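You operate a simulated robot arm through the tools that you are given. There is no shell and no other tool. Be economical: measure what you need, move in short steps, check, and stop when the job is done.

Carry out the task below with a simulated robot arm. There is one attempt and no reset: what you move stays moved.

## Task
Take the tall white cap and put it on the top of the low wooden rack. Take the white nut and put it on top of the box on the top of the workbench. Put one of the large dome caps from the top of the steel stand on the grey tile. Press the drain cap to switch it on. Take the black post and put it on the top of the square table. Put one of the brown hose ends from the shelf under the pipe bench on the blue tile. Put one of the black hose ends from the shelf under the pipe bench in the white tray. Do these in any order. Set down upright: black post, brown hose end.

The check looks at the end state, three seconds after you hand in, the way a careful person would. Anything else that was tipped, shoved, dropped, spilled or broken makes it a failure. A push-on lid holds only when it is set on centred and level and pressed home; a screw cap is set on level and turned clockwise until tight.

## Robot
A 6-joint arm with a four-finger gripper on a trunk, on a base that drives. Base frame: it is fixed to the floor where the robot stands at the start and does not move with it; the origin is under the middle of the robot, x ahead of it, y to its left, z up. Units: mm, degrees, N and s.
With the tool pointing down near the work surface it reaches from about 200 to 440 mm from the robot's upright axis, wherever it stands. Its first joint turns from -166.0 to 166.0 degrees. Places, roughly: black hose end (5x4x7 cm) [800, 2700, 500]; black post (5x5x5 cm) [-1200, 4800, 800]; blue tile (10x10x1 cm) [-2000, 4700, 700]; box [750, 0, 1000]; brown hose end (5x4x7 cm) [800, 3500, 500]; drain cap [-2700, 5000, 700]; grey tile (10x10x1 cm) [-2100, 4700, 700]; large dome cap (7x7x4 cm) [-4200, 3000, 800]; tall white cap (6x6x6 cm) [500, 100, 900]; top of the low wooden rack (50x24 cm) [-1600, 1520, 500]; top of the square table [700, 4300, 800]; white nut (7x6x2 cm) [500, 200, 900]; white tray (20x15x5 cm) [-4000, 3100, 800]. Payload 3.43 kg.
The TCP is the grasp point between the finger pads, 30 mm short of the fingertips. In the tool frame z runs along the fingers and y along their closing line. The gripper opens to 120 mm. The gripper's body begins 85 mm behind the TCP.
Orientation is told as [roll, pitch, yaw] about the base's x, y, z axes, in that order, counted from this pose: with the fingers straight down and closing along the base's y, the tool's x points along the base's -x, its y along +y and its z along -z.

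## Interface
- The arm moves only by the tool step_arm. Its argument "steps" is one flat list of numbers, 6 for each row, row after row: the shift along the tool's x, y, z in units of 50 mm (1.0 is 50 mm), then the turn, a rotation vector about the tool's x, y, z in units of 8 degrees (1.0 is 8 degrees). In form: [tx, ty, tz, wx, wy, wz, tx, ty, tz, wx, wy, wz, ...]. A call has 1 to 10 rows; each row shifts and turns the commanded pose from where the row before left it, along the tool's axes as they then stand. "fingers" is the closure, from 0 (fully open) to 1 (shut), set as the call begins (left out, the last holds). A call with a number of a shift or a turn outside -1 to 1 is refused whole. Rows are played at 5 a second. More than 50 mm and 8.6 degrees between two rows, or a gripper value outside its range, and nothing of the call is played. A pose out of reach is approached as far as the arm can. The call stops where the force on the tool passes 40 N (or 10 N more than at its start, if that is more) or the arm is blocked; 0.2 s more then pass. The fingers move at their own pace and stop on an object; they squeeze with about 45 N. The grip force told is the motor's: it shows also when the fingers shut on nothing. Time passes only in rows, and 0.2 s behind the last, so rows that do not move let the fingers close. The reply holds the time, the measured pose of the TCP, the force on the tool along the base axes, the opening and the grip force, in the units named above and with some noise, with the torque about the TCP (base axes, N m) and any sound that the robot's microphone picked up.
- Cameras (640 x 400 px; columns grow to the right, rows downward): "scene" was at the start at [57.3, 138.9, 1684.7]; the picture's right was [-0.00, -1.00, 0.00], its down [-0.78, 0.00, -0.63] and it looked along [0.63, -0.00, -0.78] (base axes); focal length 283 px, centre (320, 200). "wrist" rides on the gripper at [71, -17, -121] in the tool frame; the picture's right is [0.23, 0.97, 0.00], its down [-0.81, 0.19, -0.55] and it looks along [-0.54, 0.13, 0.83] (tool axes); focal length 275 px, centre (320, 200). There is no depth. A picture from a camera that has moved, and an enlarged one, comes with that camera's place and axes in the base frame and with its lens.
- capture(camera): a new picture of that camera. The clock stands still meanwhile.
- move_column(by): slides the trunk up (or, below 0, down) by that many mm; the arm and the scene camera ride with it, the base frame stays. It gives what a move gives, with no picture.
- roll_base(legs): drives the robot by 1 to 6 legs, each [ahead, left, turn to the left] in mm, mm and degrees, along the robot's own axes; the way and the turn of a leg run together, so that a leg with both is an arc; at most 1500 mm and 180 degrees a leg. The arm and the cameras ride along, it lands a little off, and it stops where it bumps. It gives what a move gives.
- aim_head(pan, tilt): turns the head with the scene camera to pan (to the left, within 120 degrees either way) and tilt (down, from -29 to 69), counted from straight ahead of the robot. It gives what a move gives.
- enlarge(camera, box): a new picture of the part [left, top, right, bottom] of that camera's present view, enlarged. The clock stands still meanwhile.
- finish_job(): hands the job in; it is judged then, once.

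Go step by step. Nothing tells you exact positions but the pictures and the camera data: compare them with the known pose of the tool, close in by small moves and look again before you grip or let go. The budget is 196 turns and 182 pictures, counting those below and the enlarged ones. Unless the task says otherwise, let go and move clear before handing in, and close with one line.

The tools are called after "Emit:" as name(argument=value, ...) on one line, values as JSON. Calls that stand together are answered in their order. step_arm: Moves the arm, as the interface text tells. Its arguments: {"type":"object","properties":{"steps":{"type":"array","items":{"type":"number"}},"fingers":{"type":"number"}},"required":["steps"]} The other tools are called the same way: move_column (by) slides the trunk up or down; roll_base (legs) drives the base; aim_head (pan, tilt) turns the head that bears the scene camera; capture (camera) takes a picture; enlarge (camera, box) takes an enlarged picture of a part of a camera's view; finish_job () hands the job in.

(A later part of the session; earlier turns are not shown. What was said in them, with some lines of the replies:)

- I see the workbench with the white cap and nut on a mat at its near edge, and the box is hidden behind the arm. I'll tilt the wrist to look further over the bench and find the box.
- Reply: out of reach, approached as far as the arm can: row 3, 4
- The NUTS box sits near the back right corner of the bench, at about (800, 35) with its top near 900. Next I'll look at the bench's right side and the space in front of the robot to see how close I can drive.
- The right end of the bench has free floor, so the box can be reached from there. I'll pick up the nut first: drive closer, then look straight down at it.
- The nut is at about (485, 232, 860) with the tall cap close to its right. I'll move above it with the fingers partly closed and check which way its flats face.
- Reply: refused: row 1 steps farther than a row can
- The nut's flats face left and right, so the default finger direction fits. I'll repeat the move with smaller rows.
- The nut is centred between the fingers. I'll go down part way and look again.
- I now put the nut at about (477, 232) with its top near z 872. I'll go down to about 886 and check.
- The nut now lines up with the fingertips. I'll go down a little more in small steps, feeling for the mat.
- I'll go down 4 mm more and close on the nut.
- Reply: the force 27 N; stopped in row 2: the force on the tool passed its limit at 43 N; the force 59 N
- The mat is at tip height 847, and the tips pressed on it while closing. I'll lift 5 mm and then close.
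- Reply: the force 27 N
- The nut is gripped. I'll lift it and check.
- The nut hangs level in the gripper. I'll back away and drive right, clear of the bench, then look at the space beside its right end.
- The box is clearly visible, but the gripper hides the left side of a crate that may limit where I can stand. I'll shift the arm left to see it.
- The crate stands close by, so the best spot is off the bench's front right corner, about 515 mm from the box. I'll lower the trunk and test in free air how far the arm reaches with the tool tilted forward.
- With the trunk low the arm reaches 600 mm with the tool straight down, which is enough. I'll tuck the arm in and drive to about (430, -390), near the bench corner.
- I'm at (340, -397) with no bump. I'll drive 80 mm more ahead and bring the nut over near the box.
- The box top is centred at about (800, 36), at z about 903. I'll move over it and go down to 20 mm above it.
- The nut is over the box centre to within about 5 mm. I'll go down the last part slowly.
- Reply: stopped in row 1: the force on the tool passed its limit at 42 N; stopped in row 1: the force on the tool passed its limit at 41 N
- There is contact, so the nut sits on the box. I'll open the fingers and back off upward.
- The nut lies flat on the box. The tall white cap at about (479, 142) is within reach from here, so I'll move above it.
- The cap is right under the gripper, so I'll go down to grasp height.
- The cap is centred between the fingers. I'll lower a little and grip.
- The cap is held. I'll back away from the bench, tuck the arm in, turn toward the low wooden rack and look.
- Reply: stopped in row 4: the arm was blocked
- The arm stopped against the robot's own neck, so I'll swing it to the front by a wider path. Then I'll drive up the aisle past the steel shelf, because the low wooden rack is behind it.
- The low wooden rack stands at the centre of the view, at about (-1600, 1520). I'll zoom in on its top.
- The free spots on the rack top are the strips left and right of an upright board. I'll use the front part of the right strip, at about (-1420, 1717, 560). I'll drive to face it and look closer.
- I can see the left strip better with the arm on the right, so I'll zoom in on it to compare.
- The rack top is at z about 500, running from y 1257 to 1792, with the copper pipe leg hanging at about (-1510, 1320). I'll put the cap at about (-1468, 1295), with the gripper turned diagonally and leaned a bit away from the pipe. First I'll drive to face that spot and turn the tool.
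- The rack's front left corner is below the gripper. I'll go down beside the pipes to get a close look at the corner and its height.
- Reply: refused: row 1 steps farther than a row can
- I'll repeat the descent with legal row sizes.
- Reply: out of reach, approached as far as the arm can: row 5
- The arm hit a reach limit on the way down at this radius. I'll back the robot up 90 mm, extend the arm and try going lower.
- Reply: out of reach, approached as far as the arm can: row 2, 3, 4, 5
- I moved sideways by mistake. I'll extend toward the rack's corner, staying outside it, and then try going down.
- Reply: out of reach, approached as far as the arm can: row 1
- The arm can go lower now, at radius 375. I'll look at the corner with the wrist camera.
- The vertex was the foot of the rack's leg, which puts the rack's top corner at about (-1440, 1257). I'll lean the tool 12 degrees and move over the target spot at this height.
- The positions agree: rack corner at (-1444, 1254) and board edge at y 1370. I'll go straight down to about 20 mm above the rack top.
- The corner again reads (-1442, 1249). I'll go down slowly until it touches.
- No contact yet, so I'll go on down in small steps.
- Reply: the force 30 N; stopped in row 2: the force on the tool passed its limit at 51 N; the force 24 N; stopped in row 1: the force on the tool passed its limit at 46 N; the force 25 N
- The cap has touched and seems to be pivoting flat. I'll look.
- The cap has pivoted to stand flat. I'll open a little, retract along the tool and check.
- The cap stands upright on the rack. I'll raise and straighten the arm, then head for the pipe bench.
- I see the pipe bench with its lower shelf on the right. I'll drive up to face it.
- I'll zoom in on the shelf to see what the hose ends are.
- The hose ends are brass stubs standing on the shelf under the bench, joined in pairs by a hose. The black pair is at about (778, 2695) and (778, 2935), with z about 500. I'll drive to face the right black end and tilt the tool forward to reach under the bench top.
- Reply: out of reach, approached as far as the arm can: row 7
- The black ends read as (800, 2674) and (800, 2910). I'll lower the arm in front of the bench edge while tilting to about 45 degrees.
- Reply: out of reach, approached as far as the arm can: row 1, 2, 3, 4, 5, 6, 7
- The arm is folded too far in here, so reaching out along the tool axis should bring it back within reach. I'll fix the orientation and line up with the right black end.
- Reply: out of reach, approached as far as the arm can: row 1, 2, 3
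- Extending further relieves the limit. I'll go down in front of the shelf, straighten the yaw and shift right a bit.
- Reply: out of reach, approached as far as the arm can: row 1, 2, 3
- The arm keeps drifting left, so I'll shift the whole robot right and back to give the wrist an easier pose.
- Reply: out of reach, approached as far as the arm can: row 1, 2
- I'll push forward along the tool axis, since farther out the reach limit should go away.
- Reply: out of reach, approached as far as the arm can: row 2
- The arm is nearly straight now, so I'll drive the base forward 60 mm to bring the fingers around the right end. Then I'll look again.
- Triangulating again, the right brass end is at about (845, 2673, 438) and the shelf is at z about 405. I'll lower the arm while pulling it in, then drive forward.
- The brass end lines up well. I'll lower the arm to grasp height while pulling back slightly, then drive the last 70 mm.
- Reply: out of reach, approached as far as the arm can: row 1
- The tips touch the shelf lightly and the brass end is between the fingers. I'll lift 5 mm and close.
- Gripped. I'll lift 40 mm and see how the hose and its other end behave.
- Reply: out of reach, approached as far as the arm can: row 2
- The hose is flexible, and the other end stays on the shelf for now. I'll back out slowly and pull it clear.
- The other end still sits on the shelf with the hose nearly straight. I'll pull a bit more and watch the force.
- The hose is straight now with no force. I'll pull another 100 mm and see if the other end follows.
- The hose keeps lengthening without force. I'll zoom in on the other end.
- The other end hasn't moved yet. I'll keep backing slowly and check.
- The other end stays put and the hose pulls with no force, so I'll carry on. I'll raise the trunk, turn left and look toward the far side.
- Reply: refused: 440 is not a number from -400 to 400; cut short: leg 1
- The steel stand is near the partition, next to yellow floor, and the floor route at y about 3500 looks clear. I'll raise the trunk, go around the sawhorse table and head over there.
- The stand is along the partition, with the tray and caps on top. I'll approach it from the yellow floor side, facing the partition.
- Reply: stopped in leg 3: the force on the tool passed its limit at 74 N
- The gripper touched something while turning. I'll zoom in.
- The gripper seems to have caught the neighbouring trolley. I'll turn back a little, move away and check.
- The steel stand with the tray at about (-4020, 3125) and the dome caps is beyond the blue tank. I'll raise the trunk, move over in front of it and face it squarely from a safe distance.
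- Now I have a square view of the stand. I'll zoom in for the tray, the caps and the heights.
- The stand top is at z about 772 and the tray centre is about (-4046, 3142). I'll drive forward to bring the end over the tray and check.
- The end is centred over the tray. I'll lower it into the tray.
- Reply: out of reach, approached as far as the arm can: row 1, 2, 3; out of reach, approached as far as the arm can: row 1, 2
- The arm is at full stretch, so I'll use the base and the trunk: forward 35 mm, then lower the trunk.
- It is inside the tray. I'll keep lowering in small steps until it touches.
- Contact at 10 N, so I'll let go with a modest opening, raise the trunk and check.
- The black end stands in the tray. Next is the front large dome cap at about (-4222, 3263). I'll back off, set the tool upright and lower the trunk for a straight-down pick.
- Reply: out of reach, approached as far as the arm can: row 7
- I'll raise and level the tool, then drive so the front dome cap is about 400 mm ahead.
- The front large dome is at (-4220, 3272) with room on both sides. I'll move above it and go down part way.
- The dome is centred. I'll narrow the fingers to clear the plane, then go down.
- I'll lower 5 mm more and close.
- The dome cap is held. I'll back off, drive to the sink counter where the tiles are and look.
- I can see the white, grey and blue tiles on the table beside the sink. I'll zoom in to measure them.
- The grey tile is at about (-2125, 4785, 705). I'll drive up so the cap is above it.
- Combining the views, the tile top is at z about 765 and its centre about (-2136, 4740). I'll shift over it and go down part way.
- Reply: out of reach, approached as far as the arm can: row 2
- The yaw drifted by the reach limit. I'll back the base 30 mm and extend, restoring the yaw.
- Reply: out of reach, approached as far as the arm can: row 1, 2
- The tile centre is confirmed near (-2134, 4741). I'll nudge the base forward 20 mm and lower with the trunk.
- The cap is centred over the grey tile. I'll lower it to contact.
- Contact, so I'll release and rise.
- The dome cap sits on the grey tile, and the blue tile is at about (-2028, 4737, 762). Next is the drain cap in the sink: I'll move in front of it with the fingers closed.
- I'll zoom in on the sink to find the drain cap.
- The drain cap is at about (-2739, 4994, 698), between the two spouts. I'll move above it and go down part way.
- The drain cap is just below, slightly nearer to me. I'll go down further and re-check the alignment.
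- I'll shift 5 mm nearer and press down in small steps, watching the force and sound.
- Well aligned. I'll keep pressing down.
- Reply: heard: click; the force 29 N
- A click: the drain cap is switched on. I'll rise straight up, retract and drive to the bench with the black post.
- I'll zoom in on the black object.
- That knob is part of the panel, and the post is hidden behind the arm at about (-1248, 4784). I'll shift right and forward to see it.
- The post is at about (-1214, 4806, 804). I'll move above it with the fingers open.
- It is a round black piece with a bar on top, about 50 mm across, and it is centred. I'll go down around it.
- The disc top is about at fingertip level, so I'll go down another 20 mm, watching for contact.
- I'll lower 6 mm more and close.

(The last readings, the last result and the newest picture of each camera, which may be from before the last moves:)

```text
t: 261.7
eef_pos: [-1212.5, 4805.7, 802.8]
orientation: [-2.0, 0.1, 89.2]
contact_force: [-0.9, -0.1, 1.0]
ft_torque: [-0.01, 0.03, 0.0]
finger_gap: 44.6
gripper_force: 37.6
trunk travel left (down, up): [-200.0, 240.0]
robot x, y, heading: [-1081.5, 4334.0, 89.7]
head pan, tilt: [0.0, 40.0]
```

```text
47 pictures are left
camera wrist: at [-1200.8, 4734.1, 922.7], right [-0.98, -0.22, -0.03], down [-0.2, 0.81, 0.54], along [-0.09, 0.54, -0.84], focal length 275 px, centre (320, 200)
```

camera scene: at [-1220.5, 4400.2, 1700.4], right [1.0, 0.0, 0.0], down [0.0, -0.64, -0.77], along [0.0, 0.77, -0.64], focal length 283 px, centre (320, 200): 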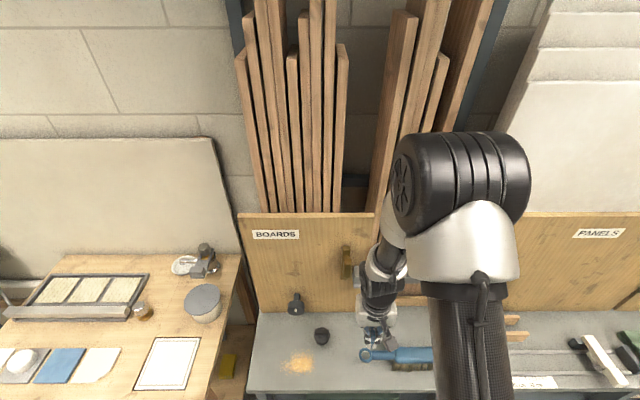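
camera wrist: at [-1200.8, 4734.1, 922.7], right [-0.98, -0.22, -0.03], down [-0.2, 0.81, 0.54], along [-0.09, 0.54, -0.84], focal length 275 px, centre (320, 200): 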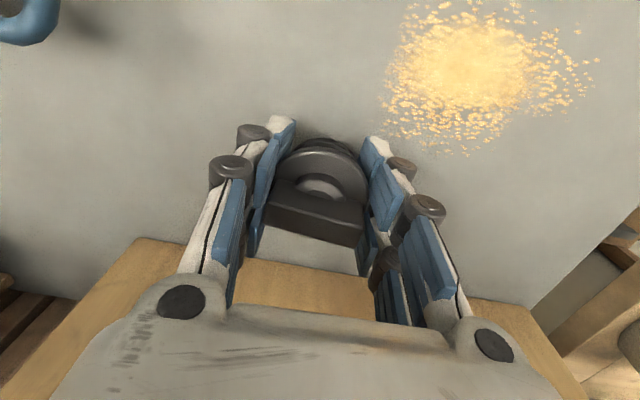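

The post is gripped. I'll lift it, back away and drive toward the square table in the corner.

Emit:
step_arm(steps=[0, 0, -0.5, 0, 0, 0, 0, 0, -1, 0, 0, 0, 0, 0, -1, 0, 0, 0, 0, 0, -1, 0, 0, 0])

Emit:
roll_base(legs=[[-200, 0, 0], [0, 0, -90], [900, 0, 0]])

Emit:
capture(camera="scene")

Emit:
capture(camera="wrist")

```text
t: 262.7
eef_pos: [-1217.9, 4804.2, 976.8]
orientation: [-2.0, 0.3, 89.1]
contact_force: [1.1, -0.5, -1.4]
ft_torque: [-0.01, -0.01, 0.03]
finger_gap: 44.6
gripper_force: 44.6
trunk travel left (down, up): [-200.0, 240.0]
robot x, y, heading: [-1083.4, 4334.3, 89.9]
head pan, tilt: [0.0, 40.0]
```

```text
t: 272.5
eef_pos: [296.0, 4267.7, 977.4]
orientation: [-2.1, 0.2, -0.7]
contact_force: [-0.3, -0.5, -0.8]
ft_torque: [0.05, 0.03, 0.01]
finger_gap: 44.6
gripper_force: 45.1
trunk travel left (down, up): [-200.0, 240.0]
robot x, y, heading: [-173.8, 4130.1, -0.4]
head pan, tilt: [0.0, 40.0]
```

```text
46 pictures are left
camera scene: at [-107.6, 4271.4, 1700.3], right [0.0, -1.0, 0.0], down [-0.64, 0.0, -0.77], along [0.77, 0.0, -0.64], focal length 283 px, centre (320, 200)
```

scene: 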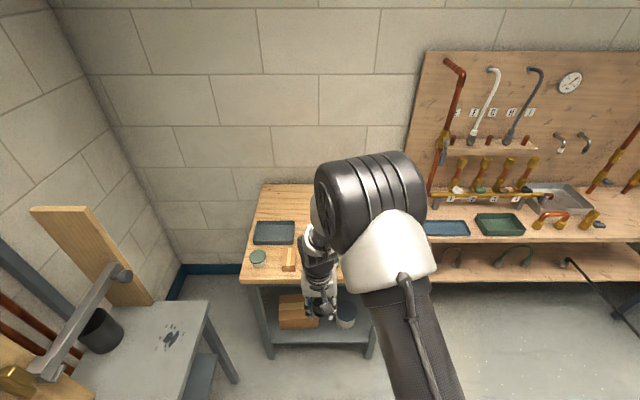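

```text
45 pictures are left
camera wrist: at [224.9, 4255.8, 1096.8], right [-0.22, 0.98, -0.03], down [0.82, 0.2, 0.54], along [0.54, 0.09, -0.84], focal length 275 px, centre (320, 200)
```

wrist: 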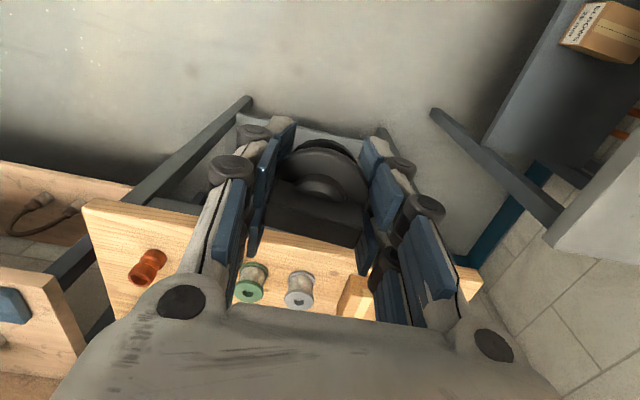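

I see the square table with a few things on it. I'll zoom in to find a free spot.

Emit:
enlarge(camera="scene", box=[230, 175, 350, 295])

Emit:
aim_head(pan=-30, tilt=40)

Emit:
roll_base(legs=[[0, -100, 25]])

Emit:
capture(camera="scene")

```text
3.33 times, centred on (290, 235) of scene
camera zoom: at [-107.6, 4271.4, 1700.3], right [0.0, -1.0, 0.0], down [-0.64, 0.0, -0.77], along [0.77, 0.0, -0.64], focal length 943 px, centre (420, 83)
```

zoom: 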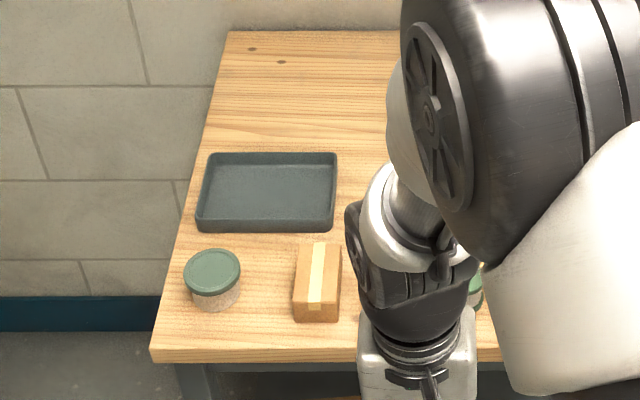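

```text
t: 273.4
eef_pos: [295.2, 4268.3, 976.7]
orientation: [-2.1, 0.2, -0.7]
contact_force: [-0.3, 0.6, -1.2]
ft_torque: [-0.04, -0.01, -0.03]
finger_gap: 44.6
gripper_force: 44.8
trunk travel left (down, up): [-200.0, 240.0]
robot x, y, heading: [-172.4, 4129.9, -0.3]
head pan, tilt: [-30.0, 40.0]
```

```text
t: 275.1
eef_pos: [216.1, 4357.2, 977.3]
orientation: [-1.8, 0.1, 24.2]
contact_force: [0.7, 1.1, -0.6]
ft_torque: [0.0, -0.01, 0.03]
finger_gap: 44.6
gripper_force: 45.1
trunk travel left (down, up): [-200.0, 240.0]
robot x, y, heading: [-155.2, 4036.5, 24.9]
head pan, tilt: [-30.0, 40.0]
```

```text
43 pictures are left
camera scene: at [-144.7, 4144.9, 1700.4], right [-0.09, -1.0, 0.0], down [-0.64, 0.06, -0.77], along [0.76, -0.07, -0.64], focal length 283 px, centre (320, 200)
```

scene: 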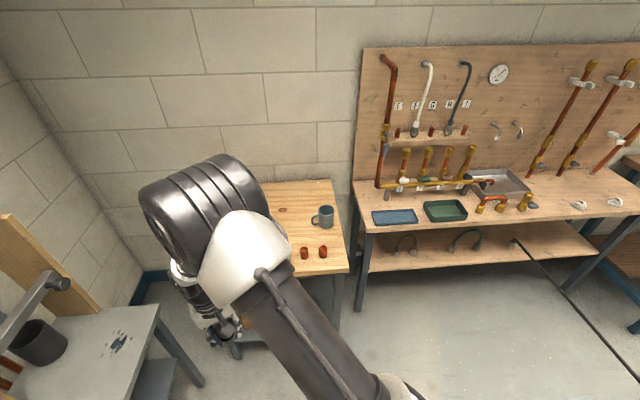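

The middle of the table, around (715, 4240), is free. I'll drive so the post is above it.

Emit:
roll_base(legs=[[0, 0, -25], [395, 75, 0]])

Emit:
capture(camera="wrist")

Emit:
aim_head(pan=0, tilt=55)

Emit:
capture(camera="scene")

```text
t: 278.9
eef_pos: [712.1, 4245.3, 977.2]
orientation: [-2.0, 0.1, -0.7]
contact_force: [-0.5, -0.3, -1.4]
ft_torque: [-0.01, 0.0, -0.01]
finger_gap: 44.5
gripper_force: 45.0
trunk travel left (down, up): [-200.0, 240.0]
robot x, y, heading: [243.9, 4113.1, -0.1]
head pan, tilt: [-30.0, 40.0]
```

```text
42 pictures are left
camera wrist: at [640.4, 4233.2, 1096.7], right [-0.22, 0.98, -0.03], down [0.81, 0.2, 0.54], along [0.54, 0.09, -0.84], focal length 275 px, centre (320, 200)
```

wrist: 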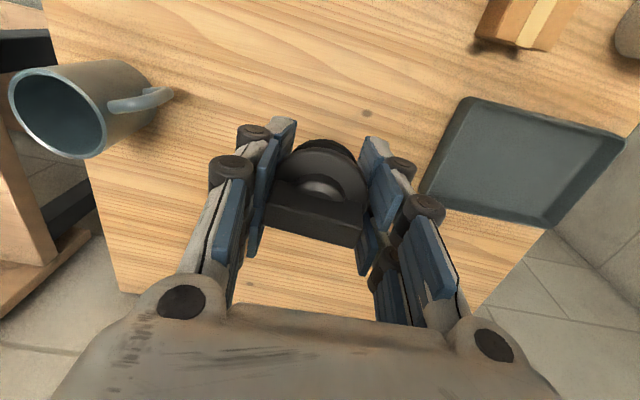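

```text
t: 279.8
eef_pos: [711.3, 4245.8, 976.4]
orientation: [-2.0, 0.1, -0.8]
contact_force: [-0.1, -0.2, -1.2]
ft_torque: [-0.01, -0.02, 0.01]
finger_gap: 44.8
gripper_force: 44.9
trunk travel left (down, up): [-200.0, 240.0]
robot x, y, heading: [238.4, 4108.3, -0.1]
head pan, tilt: [0.0, 55.0]
```

```text
41 pictures are left
camera scene: at [294.4, 4247.9, 1679.7], right [0.0, -1.0, 0.0], down [-0.82, 0.0, -0.57], along [0.57, 0.0, -0.82], focal length 283 px, centre (320, 200)
```

scene: 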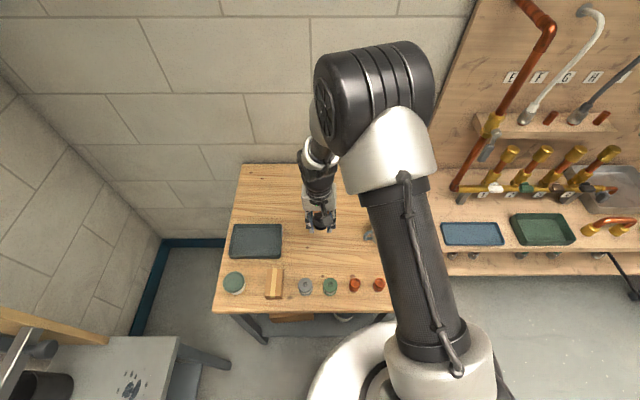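

The spot is free. I'll lower the post.

Emit:
step_arm(steps=[0, 0, 0.9, 0, 0, 0, 0, 0, 0.9, 0, 0, 0, 0, 0, 0.4, 0, 0, 0])

Emit:
capture(camera="wrist")

```text
t: 280.6
eef_pos: [711.1, 4241.5, 866.0]
orientation: [-2.0, 0.1, -0.7]
contact_force: [-0.3, 0.2, -1.0]
ft_torque: [0.03, 0.03, 0.01]
finger_gap: 44.5
gripper_force: 45.1
trunk travel left (down, up): [-200.0, 240.0]
robot x, y, heading: [242.9, 4112.7, -0.1]
head pan, tilt: [0.0, 55.0]
```

```text
40 pictures are left
camera wrist: at [639.6, 4229.9, 986.2], right [-0.22, 0.98, -0.03], down [0.81, 0.2, 0.54], along [0.54, 0.09, -0.84], focal length 275 px, centre (320, 200)
```

wrist: 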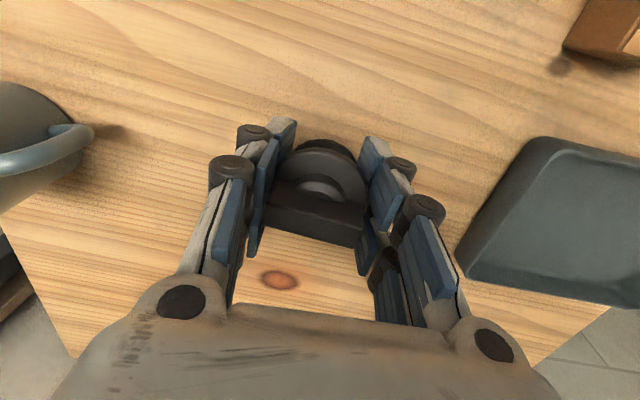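

I'll continue slowly until it touches.

Emit:
step_arm(steps=[0, 0, 0.2, 0, 0, 0, 0, 0, 0.2, 0, 0, 0])

Emit:
step_arm(steps=[0, 0, 0.1, 0, 0, 0, 0, 0, 0.1, 0, 0, 0])

Emit:
step_arm(steps=[0, 0, 0.1, 0, 0, 0])

Emit:
step_arm(steps=[0, 0, 0.1, 0, 0, 0])

```text
t: 281.2
eef_pos: [711.0, 4241.2, 847.0]
orientation: [-2.1, 0.1, -0.7]
contact_force: [-0.7, 0.6, -1.0]
ft_torque: [-0.01, -0.03, 0.03]
finger_gap: 44.6
gripper_force: 44.6
trunk travel left (down, up): [-200.0, 240.0]
robot x, y, heading: [240.9, 4111.1, -0.2]
head pan, tilt: [0.0, 55.0]
```

```text
t: 281.8
eef_pos: [712.7, 4240.7, 840.4]
orientation: [-1.9, -0.2, -0.7]
contact_force: [-3.0, -5.6, 38.4]
ft_torque: [-0.16, 0.08, -0.04]
finger_gap: 45.3
gripper_force: 45.0
trunk travel left (down, up): [-200.0, 240.0]
robot x, y, heading: [236.9, 4106.6, 0.0]
head pan, tilt: [0.0, 55.0]
```

```text
t: 282.2
eef_pos: [711.0, 4240.7, 831.3]
orientation: [-2.0, -0.2, -0.7]
contact_force: [3.5, -0.4, 21.0]
ft_torque: [0.03, -0.15, -0.01]
finger_gap: 45.2
gripper_force: 45.1
trunk travel left (down, up): [-200.0, 240.0]
robot x, y, heading: [240.9, 4107.6, -0.3]
head pan, tilt: [0.0, 55.0]
```

```text
t: 282.6
eef_pos: [710.0, 4241.2, 828.6]
orientation: [-1.9, -0.2, -0.7]
contact_force: [2.2, 7.4, 31.1]
ft_torque: [0.59, 0.14, -0.16]
finger_gap: 45.2
gripper_force: 44.7
trunk travel left (down, up): [-200.0, 240.0]
robot x, y, heading: [242.3, 4111.4, 0.2]
head pan, tilt: [0.0, 55.0]
```

It's standing on the table, having slid a bit in the grip. I'll release and rise.

Emit:
step_arm(steps=[0, 0, -0.06, 0, 0, 0, 0, 0, 0, 0, 0, 0, 0, 0, 0, 0, 0, 0], fingers=0.4)

Emit:
step_arm(steps=[0, 0, -0.8, 0, 0, 0, 0, 0, -1, 0, 0, 0, 0, 0, -1, 0, 0, 0])

Emit:
capture(camera="wrist")

```text
t: 283.4
eef_pos: [710.3, 4239.9, 830.3]
orientation: [-2.0, 0.1, -0.6]
contact_force: [0.4, 0.3, 0.5]
ft_torque: [0.0, -0.02, -0.02]
finger_gap: 71.6
gripper_force: 0.0
trunk travel left (down, up): [-200.0, 240.0]
robot x, y, heading: [241.3, 4109.2, -0.0]
head pan, tilt: [0.0, 55.0]
```

```text
t: 284.2
eef_pos: [709.1, 4244.9, 970.6]
orientation: [-2.1, 0.1, -0.7]
contact_force: [0.5, 0.4, 0.2]
ft_torque: [0.04, -0.05, 0.02]
finger_gap: 72.1
gripper_force: 0.2
trunk travel left (down, up): [-200.0, 240.0]
robot x, y, heading: [239.7, 4109.7, -0.4]
head pan, tilt: [0.0, 55.0]
```

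```text
39 pictures are left
camera wrist: at [637.6, 4232.0, 1090.9], right [-0.22, 0.98, -0.03], down [0.81, 0.2, 0.54], along [0.54, 0.09, -0.84], focal length 275 px, centre (320, 200)
```

wrist: 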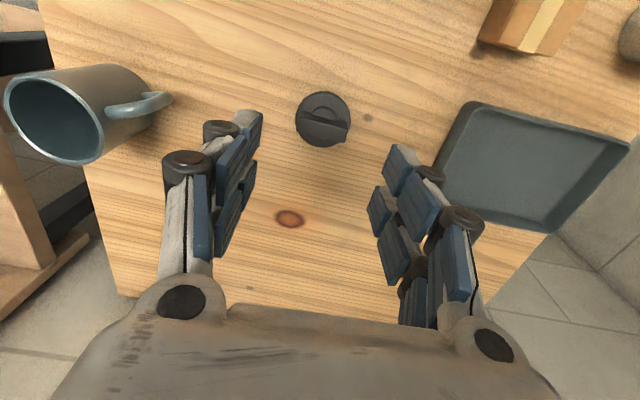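

The post stands upright on the square table. Last is the brown hose end at about (845, 3517) on the shelf: I'll back off, line up in front of it and bring the arm into the same 45-degree reaching pose that worked before.

Emit:
roll_base(legs=[[-420, 0, 0], [0, -632, 0]])

Emit:
move_column(by=-200)

Emit:
step_arm(steps=[-0.76, -0.37, 0, 0, 0, 0, -0.76, -0.37, 0, 0, 0, 0, -0.76, -0.37, 0, 0, 0, 0, -0.76, -0.37, 0, 0, 0, 0, -0.76, -0.37, 0, 0, 0, 0])

Emit:
step_arm(steps=[-0.074, 0, 0.61, 0, -0.56, 0, -0.026, 0, 0.614, 0, -0.56, 0, 0.022, 0, 0.614, 0, -0.56, 0, 0.07, 0, 0.61, 0, -0.56, 0, 0.118, 0, 0.602, 0, -0.56, 0, 0.166, 0, 0.592, 0, -0.56, 0, 0.21, 0, 0.578, 0, -0.56, 0, 0.254, 0, 0.558, 0, -0.56, 0, 0.298, 0, 0.538, 0, -0.56, 0, 0.34, 0, 0.512, 0, -0.56, 0])

Emit:
capture(camera="wrist")

```text
t: 290.0
eef_pos: [293.7, 3603.5, 969.3]
orientation: [-2.0, 0.2, -0.7]
contact_force: [-1.0, -0.5, -0.3]
ft_torque: [0.05, 0.0, -0.01]
finger_gap: 71.9
gripper_force: 0.1
trunk travel left (down, up): [-200.0, 240.0]
robot x, y, heading: [-174.8, 3468.5, 0.2]
head pan, tilt: [0.0, 55.0]
```

```text
t: 292.2
eef_pos: [292.2, 3602.0, 770.7]
orientation: [-2.0, 0.2, -0.7]
contact_force: [-0.5, -0.1, -0.1]
ft_torque: [-0.03, 0.0, -0.01]
finger_gap: 71.9
gripper_force: 0.2
trunk travel left (down, up): [0.0, 440.0]
robot x, y, heading: [-180.2, 3469.6, 0.0]
head pan, tilt: [0.0, 55.0]
```

```text
t: 293.4
eef_pos: [482.6, 3508.5, 773.1]
orientation: [-1.9, 0.2, -0.7]
contact_force: [0.3, 0.3, 0.1]
ft_torque: [0.01, 0.01, 0.0]
finger_gap: 71.7
gripper_force: 0.0
trunk travel left (down, up): [0.0, 440.0]
robot x, y, heading: [-179.0, 3467.7, -0.1]
head pan, tilt: [0.0, 55.0]
```

```text
t: 295.6
eef_pos: [512.0, 3492.6, 489.8]
orientation: [-4.0, -42.0, 1.6]
contact_force: [1.6, 0.6, 1.1]
ft_torque: [0.0, 0.1, -0.03]
finger_gap: 72.0
gripper_force: 0.0
out of reach, approached as far as the arm can: row 6, 7
trunk travel left (down, up): [0.0, 440.0]
robot x, y, heading: [-174.7, 3466.9, 0.0]
head pan, tilt: [0.0, 55.0]
```

```text
38 pictures are left
camera wrist: at [377.7, 3480.1, 530.3], right [-0.15, 0.97, -0.21], down [0.24, 0.24, 0.94], along [0.96, 0.09, -0.26], focal length 275 px, centre (320, 200)
```

wrist: 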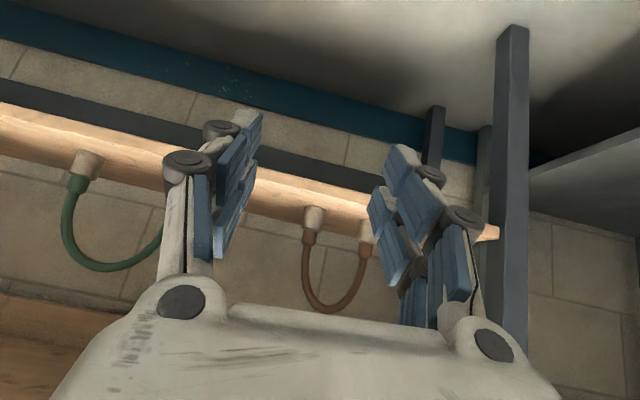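

The right brown end is at (845, 3518), as expected. I'll square up the orientation, shift left 25 mm and set the height.

Emit:
step_arm(steps=[0.16, 0.25, 0.16, -0.12, -0.19, 0.24, 0.16, 0.25, 0.16, -0.12, -0.19, 0.24, 0, 0, 0, 0, 0, 0], fingers=0.33)

Emit:
roll_base(legs=[[200, 0, 0]])

Emit:
capture(camera="wrist")

```text
t: 296.4
eef_pos: [512.4, 3515.8, 465.6]
orientation: [1.6, -45.1, -3.6]
contact_force: [0.3, 0.0, 0.1]
ft_torque: [-0.03, 0.03, -0.01]
finger_gap: 80.4
gripper_force: 0.0
trunk travel left (down, up): [0.0, 440.0]
robot x, y, heading: [-175.2, 3469.2, -0.3]
head pan, tilt: [0.0, 55.0]
```

```text
t: 297.9
eef_pos: [708.9, 3517.2, 464.9]
orientation: [1.4, -45.0, -3.7]
contact_force: [0.0, -0.1, 0.0]
ft_torque: [0.01, -0.03, -0.03]
finger_gap: 80.3
gripper_force: 0.0
trunk travel left (down, up): [0.0, 440.0]
robot x, y, heading: [18.7, 3469.1, -0.1]
head pan, tilt: [0.0, 55.0]
```

```text
37 pictures are left
camera wrist: at [571.5, 3504.8, 498.2], right [-0.12, 0.98, -0.15], down [0.19, 0.17, 0.97], along [0.97, 0.09, -0.21], focal length 275 px, centre (320, 200)
```

wrist: 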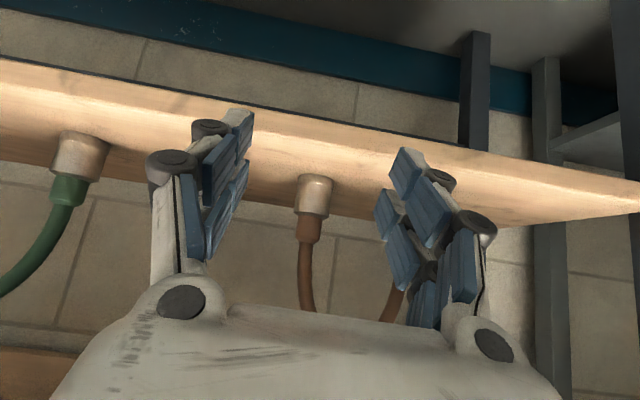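

Aligned within 6 mm. I'll drive forward the last 134 mm and check.

Emit:
roll_base(legs=[[133, 5, 0]])

Emit:
capture(camera="wrist")

```text
t: 299.2
eef_pos: [839.6, 3519.9, 465.7]
orientation: [1.4, -44.9, -3.7]
contact_force: [0.5, 0.2, -0.2]
ft_torque: [-0.02, 0.0, 0.0]
finger_gap: 80.7
gripper_force: 0.1
trunk travel left (down, up): [0.0, 440.0]
robot x, y, heading: [153.2, 3473.9, -0.1]
head pan, tilt: [0.0, 55.0]
```

```text
36 pictures are left
camera wrist: at [702.9, 3508.6, 498.1], right [-0.12, 0.98, -0.15], down [0.19, 0.17, 0.97], along [0.97, 0.08, -0.21], focal length 275 px, centre (320, 200)
```

wrist: 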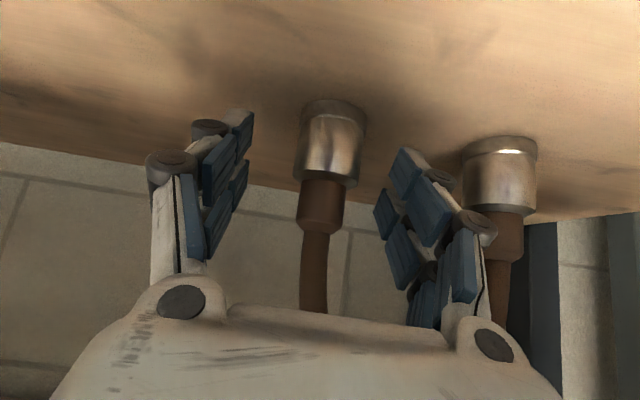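

The end is nicely between the fingers. I'll lower 7 mm and close.

Emit:
step_arm(steps=[0.1, 0, 0.1, 0, 0, 0])

Emit:
step_arm(steps=[0, 0, 0, 0, 0, 0, 0, 0, 0, 0, 0, 0, 0, 0, 0, 0, 0, 0, 0, 0, 0, 0, 0, 0, 0, 0, 0, 0, 0, 0], fingers=1)

Emit:
capture(camera="wrist")

```text
t: 299.6
eef_pos: [839.7, 3520.4, 458.2]
orientation: [1.3, -45.0, -3.7]
contact_force: [0.0, 0.2, -0.3]
ft_torque: [0.01, 0.01, -0.01]
finger_gap: 80.3
gripper_force: 0.1
trunk travel left (down, up): [0.0, 440.0]
robot x, y, heading: [151.2, 3473.0, -0.1]
head pan, tilt: [0.0, 55.0]
```

```text
t: 300.8
eef_pos: [839.9, 3520.6, 458.3]
orientation: [1.4, -45.0, -3.8]
contact_force: [-0.7, -1.8, 2.8]
ft_torque: [-0.15, -0.02, -0.01]
finger_gap: 40.2
gripper_force: 45.1
trunk travel left (down, up): [0.0, 440.0]
robot x, y, heading: [147.9, 3468.3, -0.1]
head pan, tilt: [0.0, 55.0]
```

```text
35 pictures are left
camera wrist: at [703.0, 3508.6, 491.4], right [-0.12, 0.98, -0.15], down [0.19, 0.17, 0.97], along [0.97, 0.08, -0.21], focal length 275 px, centre (320, 200)
```

wrist: 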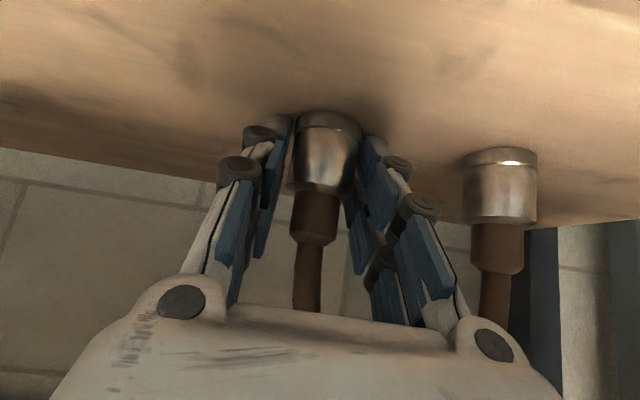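

Gripped. I'll lift with the trunk, back out from under the bench and raise it to carrying height.

Emit:
move_column(by=40)

Emit:
roll_base(legs=[[-450, 0, 0]])

Emit:
move_column(by=380)

Emit:
capture(camera="scene")

```text
t: 301.7
eef_pos: [839.1, 3520.5, 497.3]
orientation: [1.3, -44.9, -3.8]
contact_force: [-0.7, 0.1, -0.8]
ft_torque: [0.02, 0.03, -0.03]
finger_gap: 40.0
gripper_force: 44.5
trunk travel left (down, up): [-40.0, 400.0]
robot x, y, heading: [153.2, 3472.2, -0.3]
head pan, tilt: [0.0, 55.0]
```

```text
t: 304.4
eef_pos: [392.4, 3520.0, 497.1]
orientation: [1.3, -44.9, -3.9]
contact_force: [-0.4, -0.3, -0.3]
ft_torque: [0.0, 0.0, 0.02]
finger_gap: 40.0
gripper_force: 44.5
trunk travel left (down, up): [-40.0, 400.0]
robot x, y, heading: [-297.1, 3471.7, -0.3]
head pan, tilt: [0.0, 55.0]
```

```text
t: 308.1
eef_pos: [393.0, 3521.8, 877.6]
orientation: [1.4, -45.0, -3.9]
contact_force: [-1.2, -0.2, -0.3]
ft_torque: [-0.02, 0.01, 0.01]
finger_gap: 39.7
gripper_force: 44.8
trunk travel left (down, up): [-420.0, 20.0]
robot x, y, heading: [-295.3, 3472.5, -0.7]
head pan, tilt: [0.0, 55.0]
```

```text
34 pictures are left
camera scene: at [-240.2, 3613.5, 1899.6], right [-0.01, -1.0, 0.0], down [-0.82, 0.01, -0.57], along [0.57, 0.0, -0.82], focal length 283 px, centre (320, 200)
```

scene: 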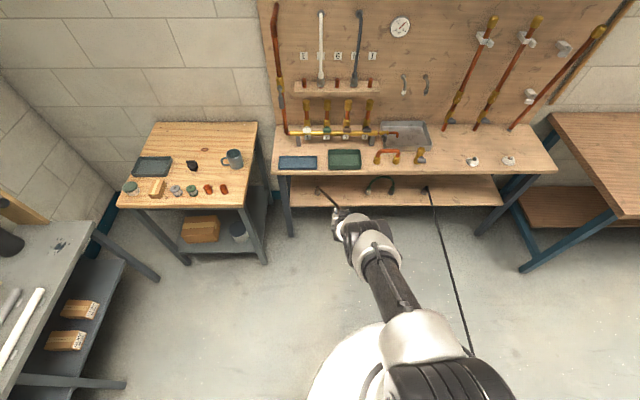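

All clear. I'll turn left and drive to the tile table.

Emit:
roll_base(legs=[[0, 0, 90.5], [260, 0, 0], [0, 1400, 0], [0, 270, 0], [180, 0, 0]])

Emit:
aim_head(pan=0, tilt=55)

Emit:
capture(camera="scene")

Emit:
capture(camera="wrist")

```text
t: 323.0
eef_pos: [-2019.3, 4603.9, 876.7]
orientation: [1.5, -44.9, 86.3]
contact_force: [-0.9, 0.2, -1.0]
ft_torque: [-0.03, -0.04, 0.0]
finger_gap: 39.5
gripper_force: 45.2
trunk travel left (down, up): [-420.0, 20.0]
robot x, y, heading: [-1968.1, 3917.1, 89.9]
head pan, tilt: [0.0, 55.0]
```

```text
t: 323.6
eef_pos: [-2018.0, 4605.7, 878.7]
orientation: [1.3, -44.9, 86.3]
contact_force: [0.1, 0.8, -1.0]
ft_torque: [-0.01, -0.02, -0.01]
finger_gap: 39.6
gripper_force: 45.1
trunk travel left (down, up): [-420.0, 20.0]
robot x, y, heading: [-1970.2, 3914.9, 89.9]
head pan, tilt: [0.0, 55.0]
```

```text
33 pictures are left
camera scene: at [-2109.4, 3969.0, 1899.6], right [1.0, 0.0, 0.0], down [0.0, -0.82, -0.57], along [0.0, 0.57, -0.82], focal length 283 px, centre (320, 200)
```

scene: 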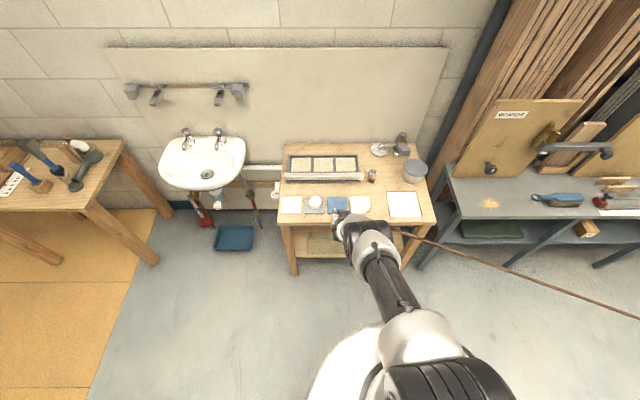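

```text
32 pictures are left
camera wrist: at [-2008.6, 4467.2, 910.8], right [-0.98, -0.12, -0.15], down [-0.17, 0.19, 0.97], along [-0.09, 0.97, -0.21], focal length 275 px, centre (320, 200)
```

wrist: 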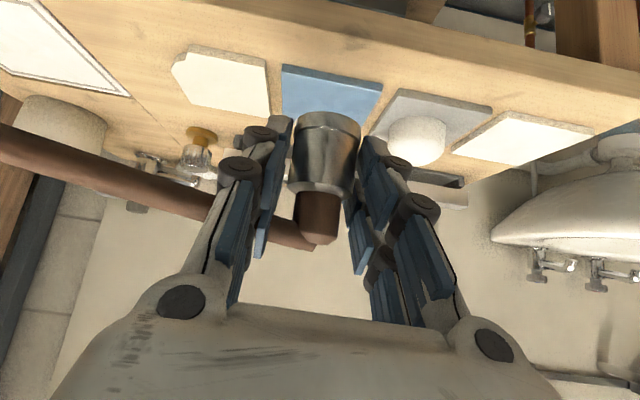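

The blue tile is straight ahead at x about -2025. I'll drive forward 90 mm and look again.

Emit:
roll_base(legs=[[90, 5, 0]])

Emit:
move_column(by=-35)

Emit:
capture(camera="wrist")

Emit:
enlarge(camera="scene", box=[270, 180, 430, 280])

```text
t: 324.7
eef_pos: [-2023.2, 4693.4, 876.3]
orientation: [1.5, -45.0, 86.4]
contact_force: [1.1, -0.1, -0.3]
ft_torque: [-0.02, 0.04, 0.01]
finger_gap: 39.5
gripper_force: 44.8
trunk travel left (down, up): [-420.0, 20.0]
robot x, y, heading: [-1975.4, 4008.1, 89.8]
head pan, tilt: [0.0, 55.0]
```

```text
t: 325.5
eef_pos: [-2024.0, 4693.0, 841.3]
orientation: [1.4, -45.0, 86.3]
contact_force: [0.2, -0.2, -0.8]
ft_torque: [-0.01, -0.03, -0.02]
finger_gap: 39.4
gripper_force: 44.7
trunk travel left (down, up): [-385.0, 55.0]
robot x, y, heading: [-1975.2, 4005.3, 90.0]
head pan, tilt: [0.0, 55.0]
```

```text
31 pictures are left
camera wrist: at [-2013.5, 4555.9, 876.0], right [-0.98, -0.12, -0.15], down [-0.17, 0.19, 0.97], along [-0.09, 0.97, -0.21], focal length 275 px, centre (320, 200)
```

wrist: 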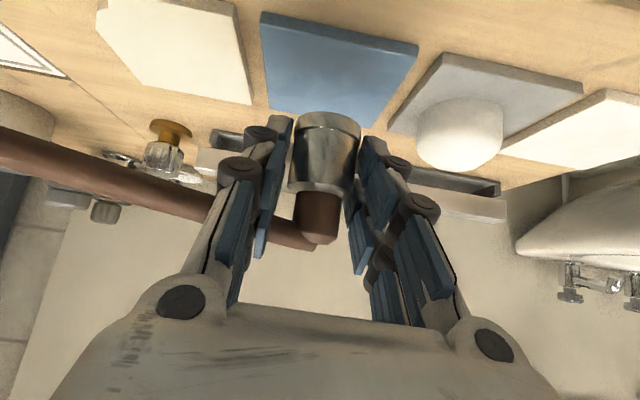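

```text
4.00 times, centred on (350, 230) of scene
camera zoom: at [-2114.1, 4057.3, 1864.7], right [1.0, 0.0, 0.0], down [0.0, -0.82, -0.57], along [0.0, 0.57, -0.82], focal length 1132 px, centre (200, 80)
```

zoom: 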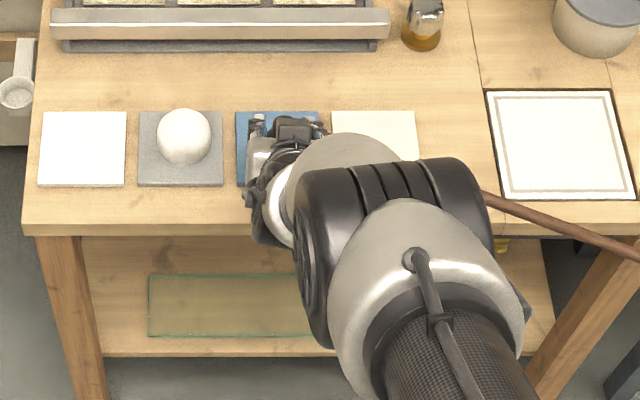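

The tile centre reads (-2025, 4723). I'll go forward 31 mm and lower to just above it.

Emit:
roll_base(legs=[[31, 0, 0]])

Emit:
move_column(by=-30)

Emit:
capture(camera="wrist")

Emit:
enlarge(camera="scene", box=[290, 190, 390, 250])

```text
t: 326.3
eef_pos: [-2025.2, 4724.3, 840.1]
orientation: [1.4, -44.7, 86.6]
contact_force: [0.0, 0.0, -1.2]
ft_torque: [-0.02, -0.02, -0.03]
finger_gap: 39.3
gripper_force: 45.1
trunk travel left (down, up): [-385.0, 55.0]
robot x, y, heading: [-1973.9, 4036.0, 90.0]
head pan, tilt: [0.0, 55.0]
```

```text
t: 327.1
eef_pos: [-2023.7, 4723.4, 812.5]
orientation: [1.4, -44.8, 86.4]
contact_force: [0.5, 0.4, -0.8]
ft_torque: [0.0, -0.01, -0.01]
finger_gap: 39.4
gripper_force: 44.5
trunk travel left (down, up): [-355.0, 85.0]
robot x, y, heading: [-1977.2, 4038.0, 90.1]
head pan, tilt: [0.0, 55.0]
```

```text
29 pictures are left
camera wrist: at [-2013.7, 4586.4, 845.9], right [-0.98, -0.12, -0.15], down [-0.17, 0.19, 0.97], along [-0.09, 0.97, -0.21], focal length 275 px, centre (320, 200)
```

wrist: 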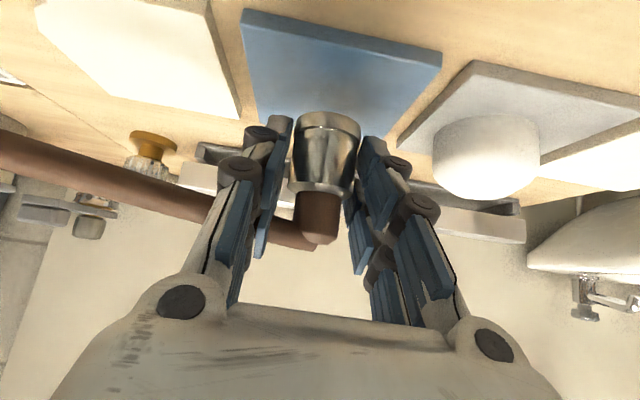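

```text
6.40 times, centred on (340, 220) of scene
camera zoom: at [-2114.1, 4087.8, 1834.7], right [1.0, 0.0, 0.0], down [0.0, -0.82, -0.57], along [0.0, 0.57, -0.82], focal length 1810 px, centre (192, 72)
```

zoom: 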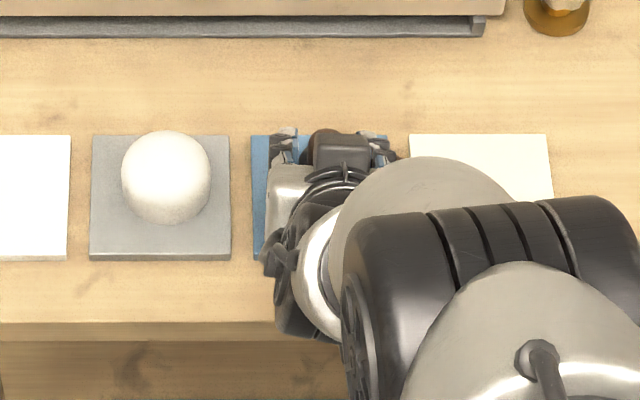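

It is centred on the blue tile to within a few mm. I'll lower to contact.

Emit:
move_column(by=-12)

Emit:
move_column(by=-4)

Emit:
move_column(by=-4)

```text
t: 327.7
eef_pos: [-2024.2, 4723.8, 799.4]
orientation: [1.4, -44.8, 86.4]
contact_force: [0.6, -0.3, -0.9]
ft_torque: [0.01, 0.01, 0.03]
finger_gap: 39.8
gripper_force: 45.1
trunk travel left (down, up): [-343.0, 97.0]
robot x, y, heading: [-1976.3, 4038.5, 89.9]
head pan, tilt: [0.0, 55.0]
```

```text
t: 328.2
eef_pos: [-2024.7, 4722.7, 795.8]
orientation: [1.4, -44.9, 86.4]
contact_force: [-0.5, 0.3, -1.3]
ft_torque: [0.01, 0.01, 0.01]
finger_gap: 39.4
gripper_force: 44.7
trunk travel left (down, up): [-339.0, 101.0]
robot x, y, heading: [-1975.9, 4037.0, 90.0]
head pan, tilt: [0.0, 55.0]
```

```text
t: 328.7
eef_pos: [-2024.7, 4721.9, 791.7]
orientation: [1.4, -44.9, 86.4]
contact_force: [0.1, -1.4, -0.7]
ft_torque: [-0.02, -0.02, 0.01]
finger_gap: 39.3
gripper_force: 45.0
trunk travel left (down, up): [-335.0, 105.0]
robot x, y, heading: [-1976.7, 4038.2, 89.7]
head pan, tilt: [0.0, 55.0]
```

Emit:
move_column(by=-4)

Emit:
move_column(by=-3)

Emit:
capture(camera="wrist")

```text
t: 329.2
eef_pos: [-2023.3, 4724.8, 789.7]
orientation: [1.4, -45.0, 86.4]
contact_force: [0.1, -0.3, 5.2]
ft_torque: [0.04, 0.13, 0.01]
finger_gap: 39.2
gripper_force: 45.0
trunk travel left (down, up): [-331.0, 109.0]
robot x, y, heading: [-1976.2, 4039.1, 89.8]
head pan, tilt: [0.0, 55.0]
```

```text
t: 329.8
eef_pos: [-2024.9, 4724.0, 788.2]
orientation: [1.4, -45.2, 86.3]
contact_force: [-0.7, -5.7, 22.4]
ft_torque: [-0.04, 0.45, 0.08]
finger_gap: 39.4
gripper_force: 45.1
trunk travel left (down, up): [-328.0, 112.0]
robot x, y, heading: [-1979.7, 4035.0, 89.7]
head pan, tilt: [0.0, 55.0]
```

```text
27 pictures are left
camera wrist: at [-2013.8, 4587.3, 821.4], right [-0.98, -0.12, -0.15], down [-0.17, 0.18, 0.97], along [-0.09, 0.98, -0.2], focal length 275 px, centre (320, 200)
```

wrist: 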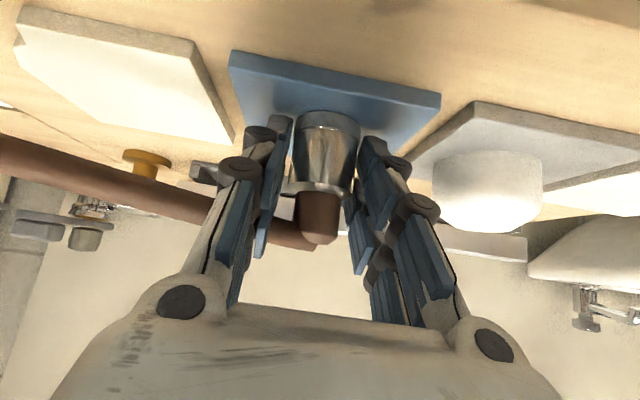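

The end rests on the tile. I'll open the fingers, raise straight up with the trunk and check.

Emit:
step_arm(steps=[0, 0, 0, 0, 0, 0, 0, 0, 0, 0, 0, 0, 0, 0, 0, 0, 0, 0], fingers=0.4)

Emit:
move_column(by=100)

Emit:
capture(camera="wrist")

```text
t: 330.6
eef_pos: [-2024.0, 4720.8, 784.7]
orientation: [1.4, -44.8, 86.4]
contact_force: [0.5, -5.8, 11.4]
ft_torque: [-0.2, 0.05, 0.03]
finger_gap: 73.1
gripper_force: 4.4
trunk travel left (down, up): [-328.0, 112.0]
robot x, y, heading: [-1977.3, 4038.7, 90.1]
head pan, tilt: [0.0, 55.0]
```

```text
t: 331.9
eef_pos: [-2024.8, 4722.1, 885.5]
orientation: [1.4, -44.9, 86.4]
contact_force: [0.4, 0.3, -0.3]
ft_torque: [0.03, 0.01, -0.01]
finger_gap: 71.9
gripper_force: 0.1
trunk travel left (down, up): [-428.0, 12.0]
robot x, y, heading: [-1976.5, 4040.2, 89.8]
head pan, tilt: [0.0, 55.0]
```

```text
26 pictures are left
camera wrist: at [-2013.7, 4586.6, 918.3], right [-0.98, -0.12, -0.15], down [-0.17, 0.19, 0.97], along [-0.09, 0.97, -0.21], focal length 275 px, centre (320, 200)
```

wrist: 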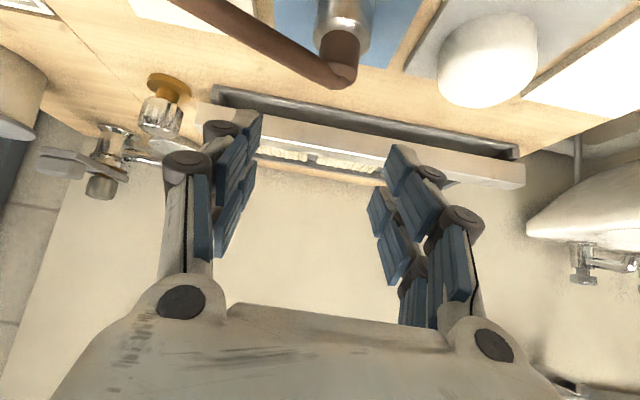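

Upright on the tile. I'll back away to make sure the gripper is clear and check the scene.

Emit:
roll_base(legs=[[-350, 0, 0]])

Emit:
enlarge(camera="scene", box=[260, 90, 440, 220])

Emit:
capture(camera="wrist")

```text
t: 334.2
eef_pos: [-2026.2, 4371.3, 884.8]
orientation: [1.4, -45.0, 86.4]
contact_force: [-0.2, -1.0, 0.4]
ft_torque: [0.0, 0.01, 0.01]
finger_gap: 71.9
gripper_force: 0.0
trunk travel left (down, up): [-428.0, 12.0]
robot x, y, heading: [-1976.4, 3686.3, 89.7]
head pan, tilt: [0.0, 55.0]
```

```text
3.08 times, centred on (350, 155) of scene
camera zoom: at [-2114.5, 3735.3, 1907.7], right [1.0, 0.0, 0.0], down [0.0, -0.82, -0.57], along [0.0, 0.57, -0.82], focal length 870 px, centre (228, 338)
```

zoom: 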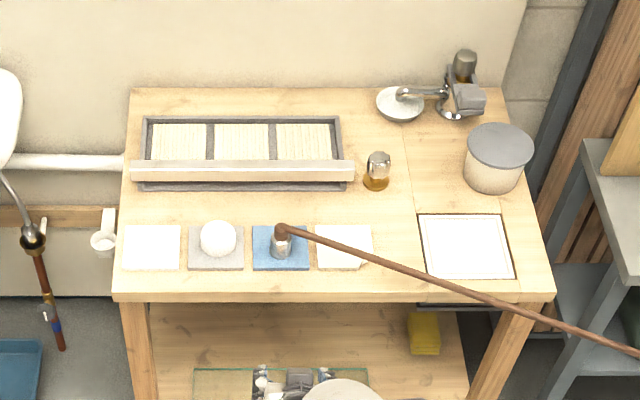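

```text
24 pictures are left
camera wrist: at [-2014.8, 4234.2, 919.0], right [-0.98, -0.12, -0.15], down [-0.17, 0.19, 0.97], along [-0.09, 0.97, -0.21], focal length 275 px, centre (320, 200)
```

wrist: 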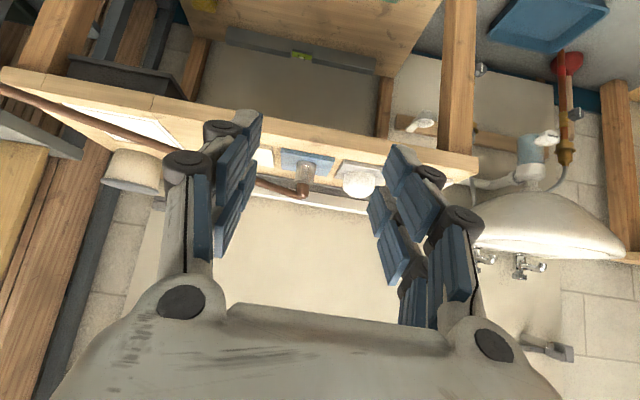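

Everything is placed: cap on the rack, nut on the box, dome cap on the grey tile, drain cap clicked, post on the square table, brown end upright on the blue tile, black end in the tray. The gripper is clear, so I'll hand in.

Emit:
finish_job()

```text
The job is handed in.
```

I placed all six items, pressed the drain cap until it clicked, moved the gripper clear and handed the job in. While turning near the steel stand, the gripper knocked against the blue tank trolley beside it (74 N). Nothing looked tipped or moved in the pictures afterwards.
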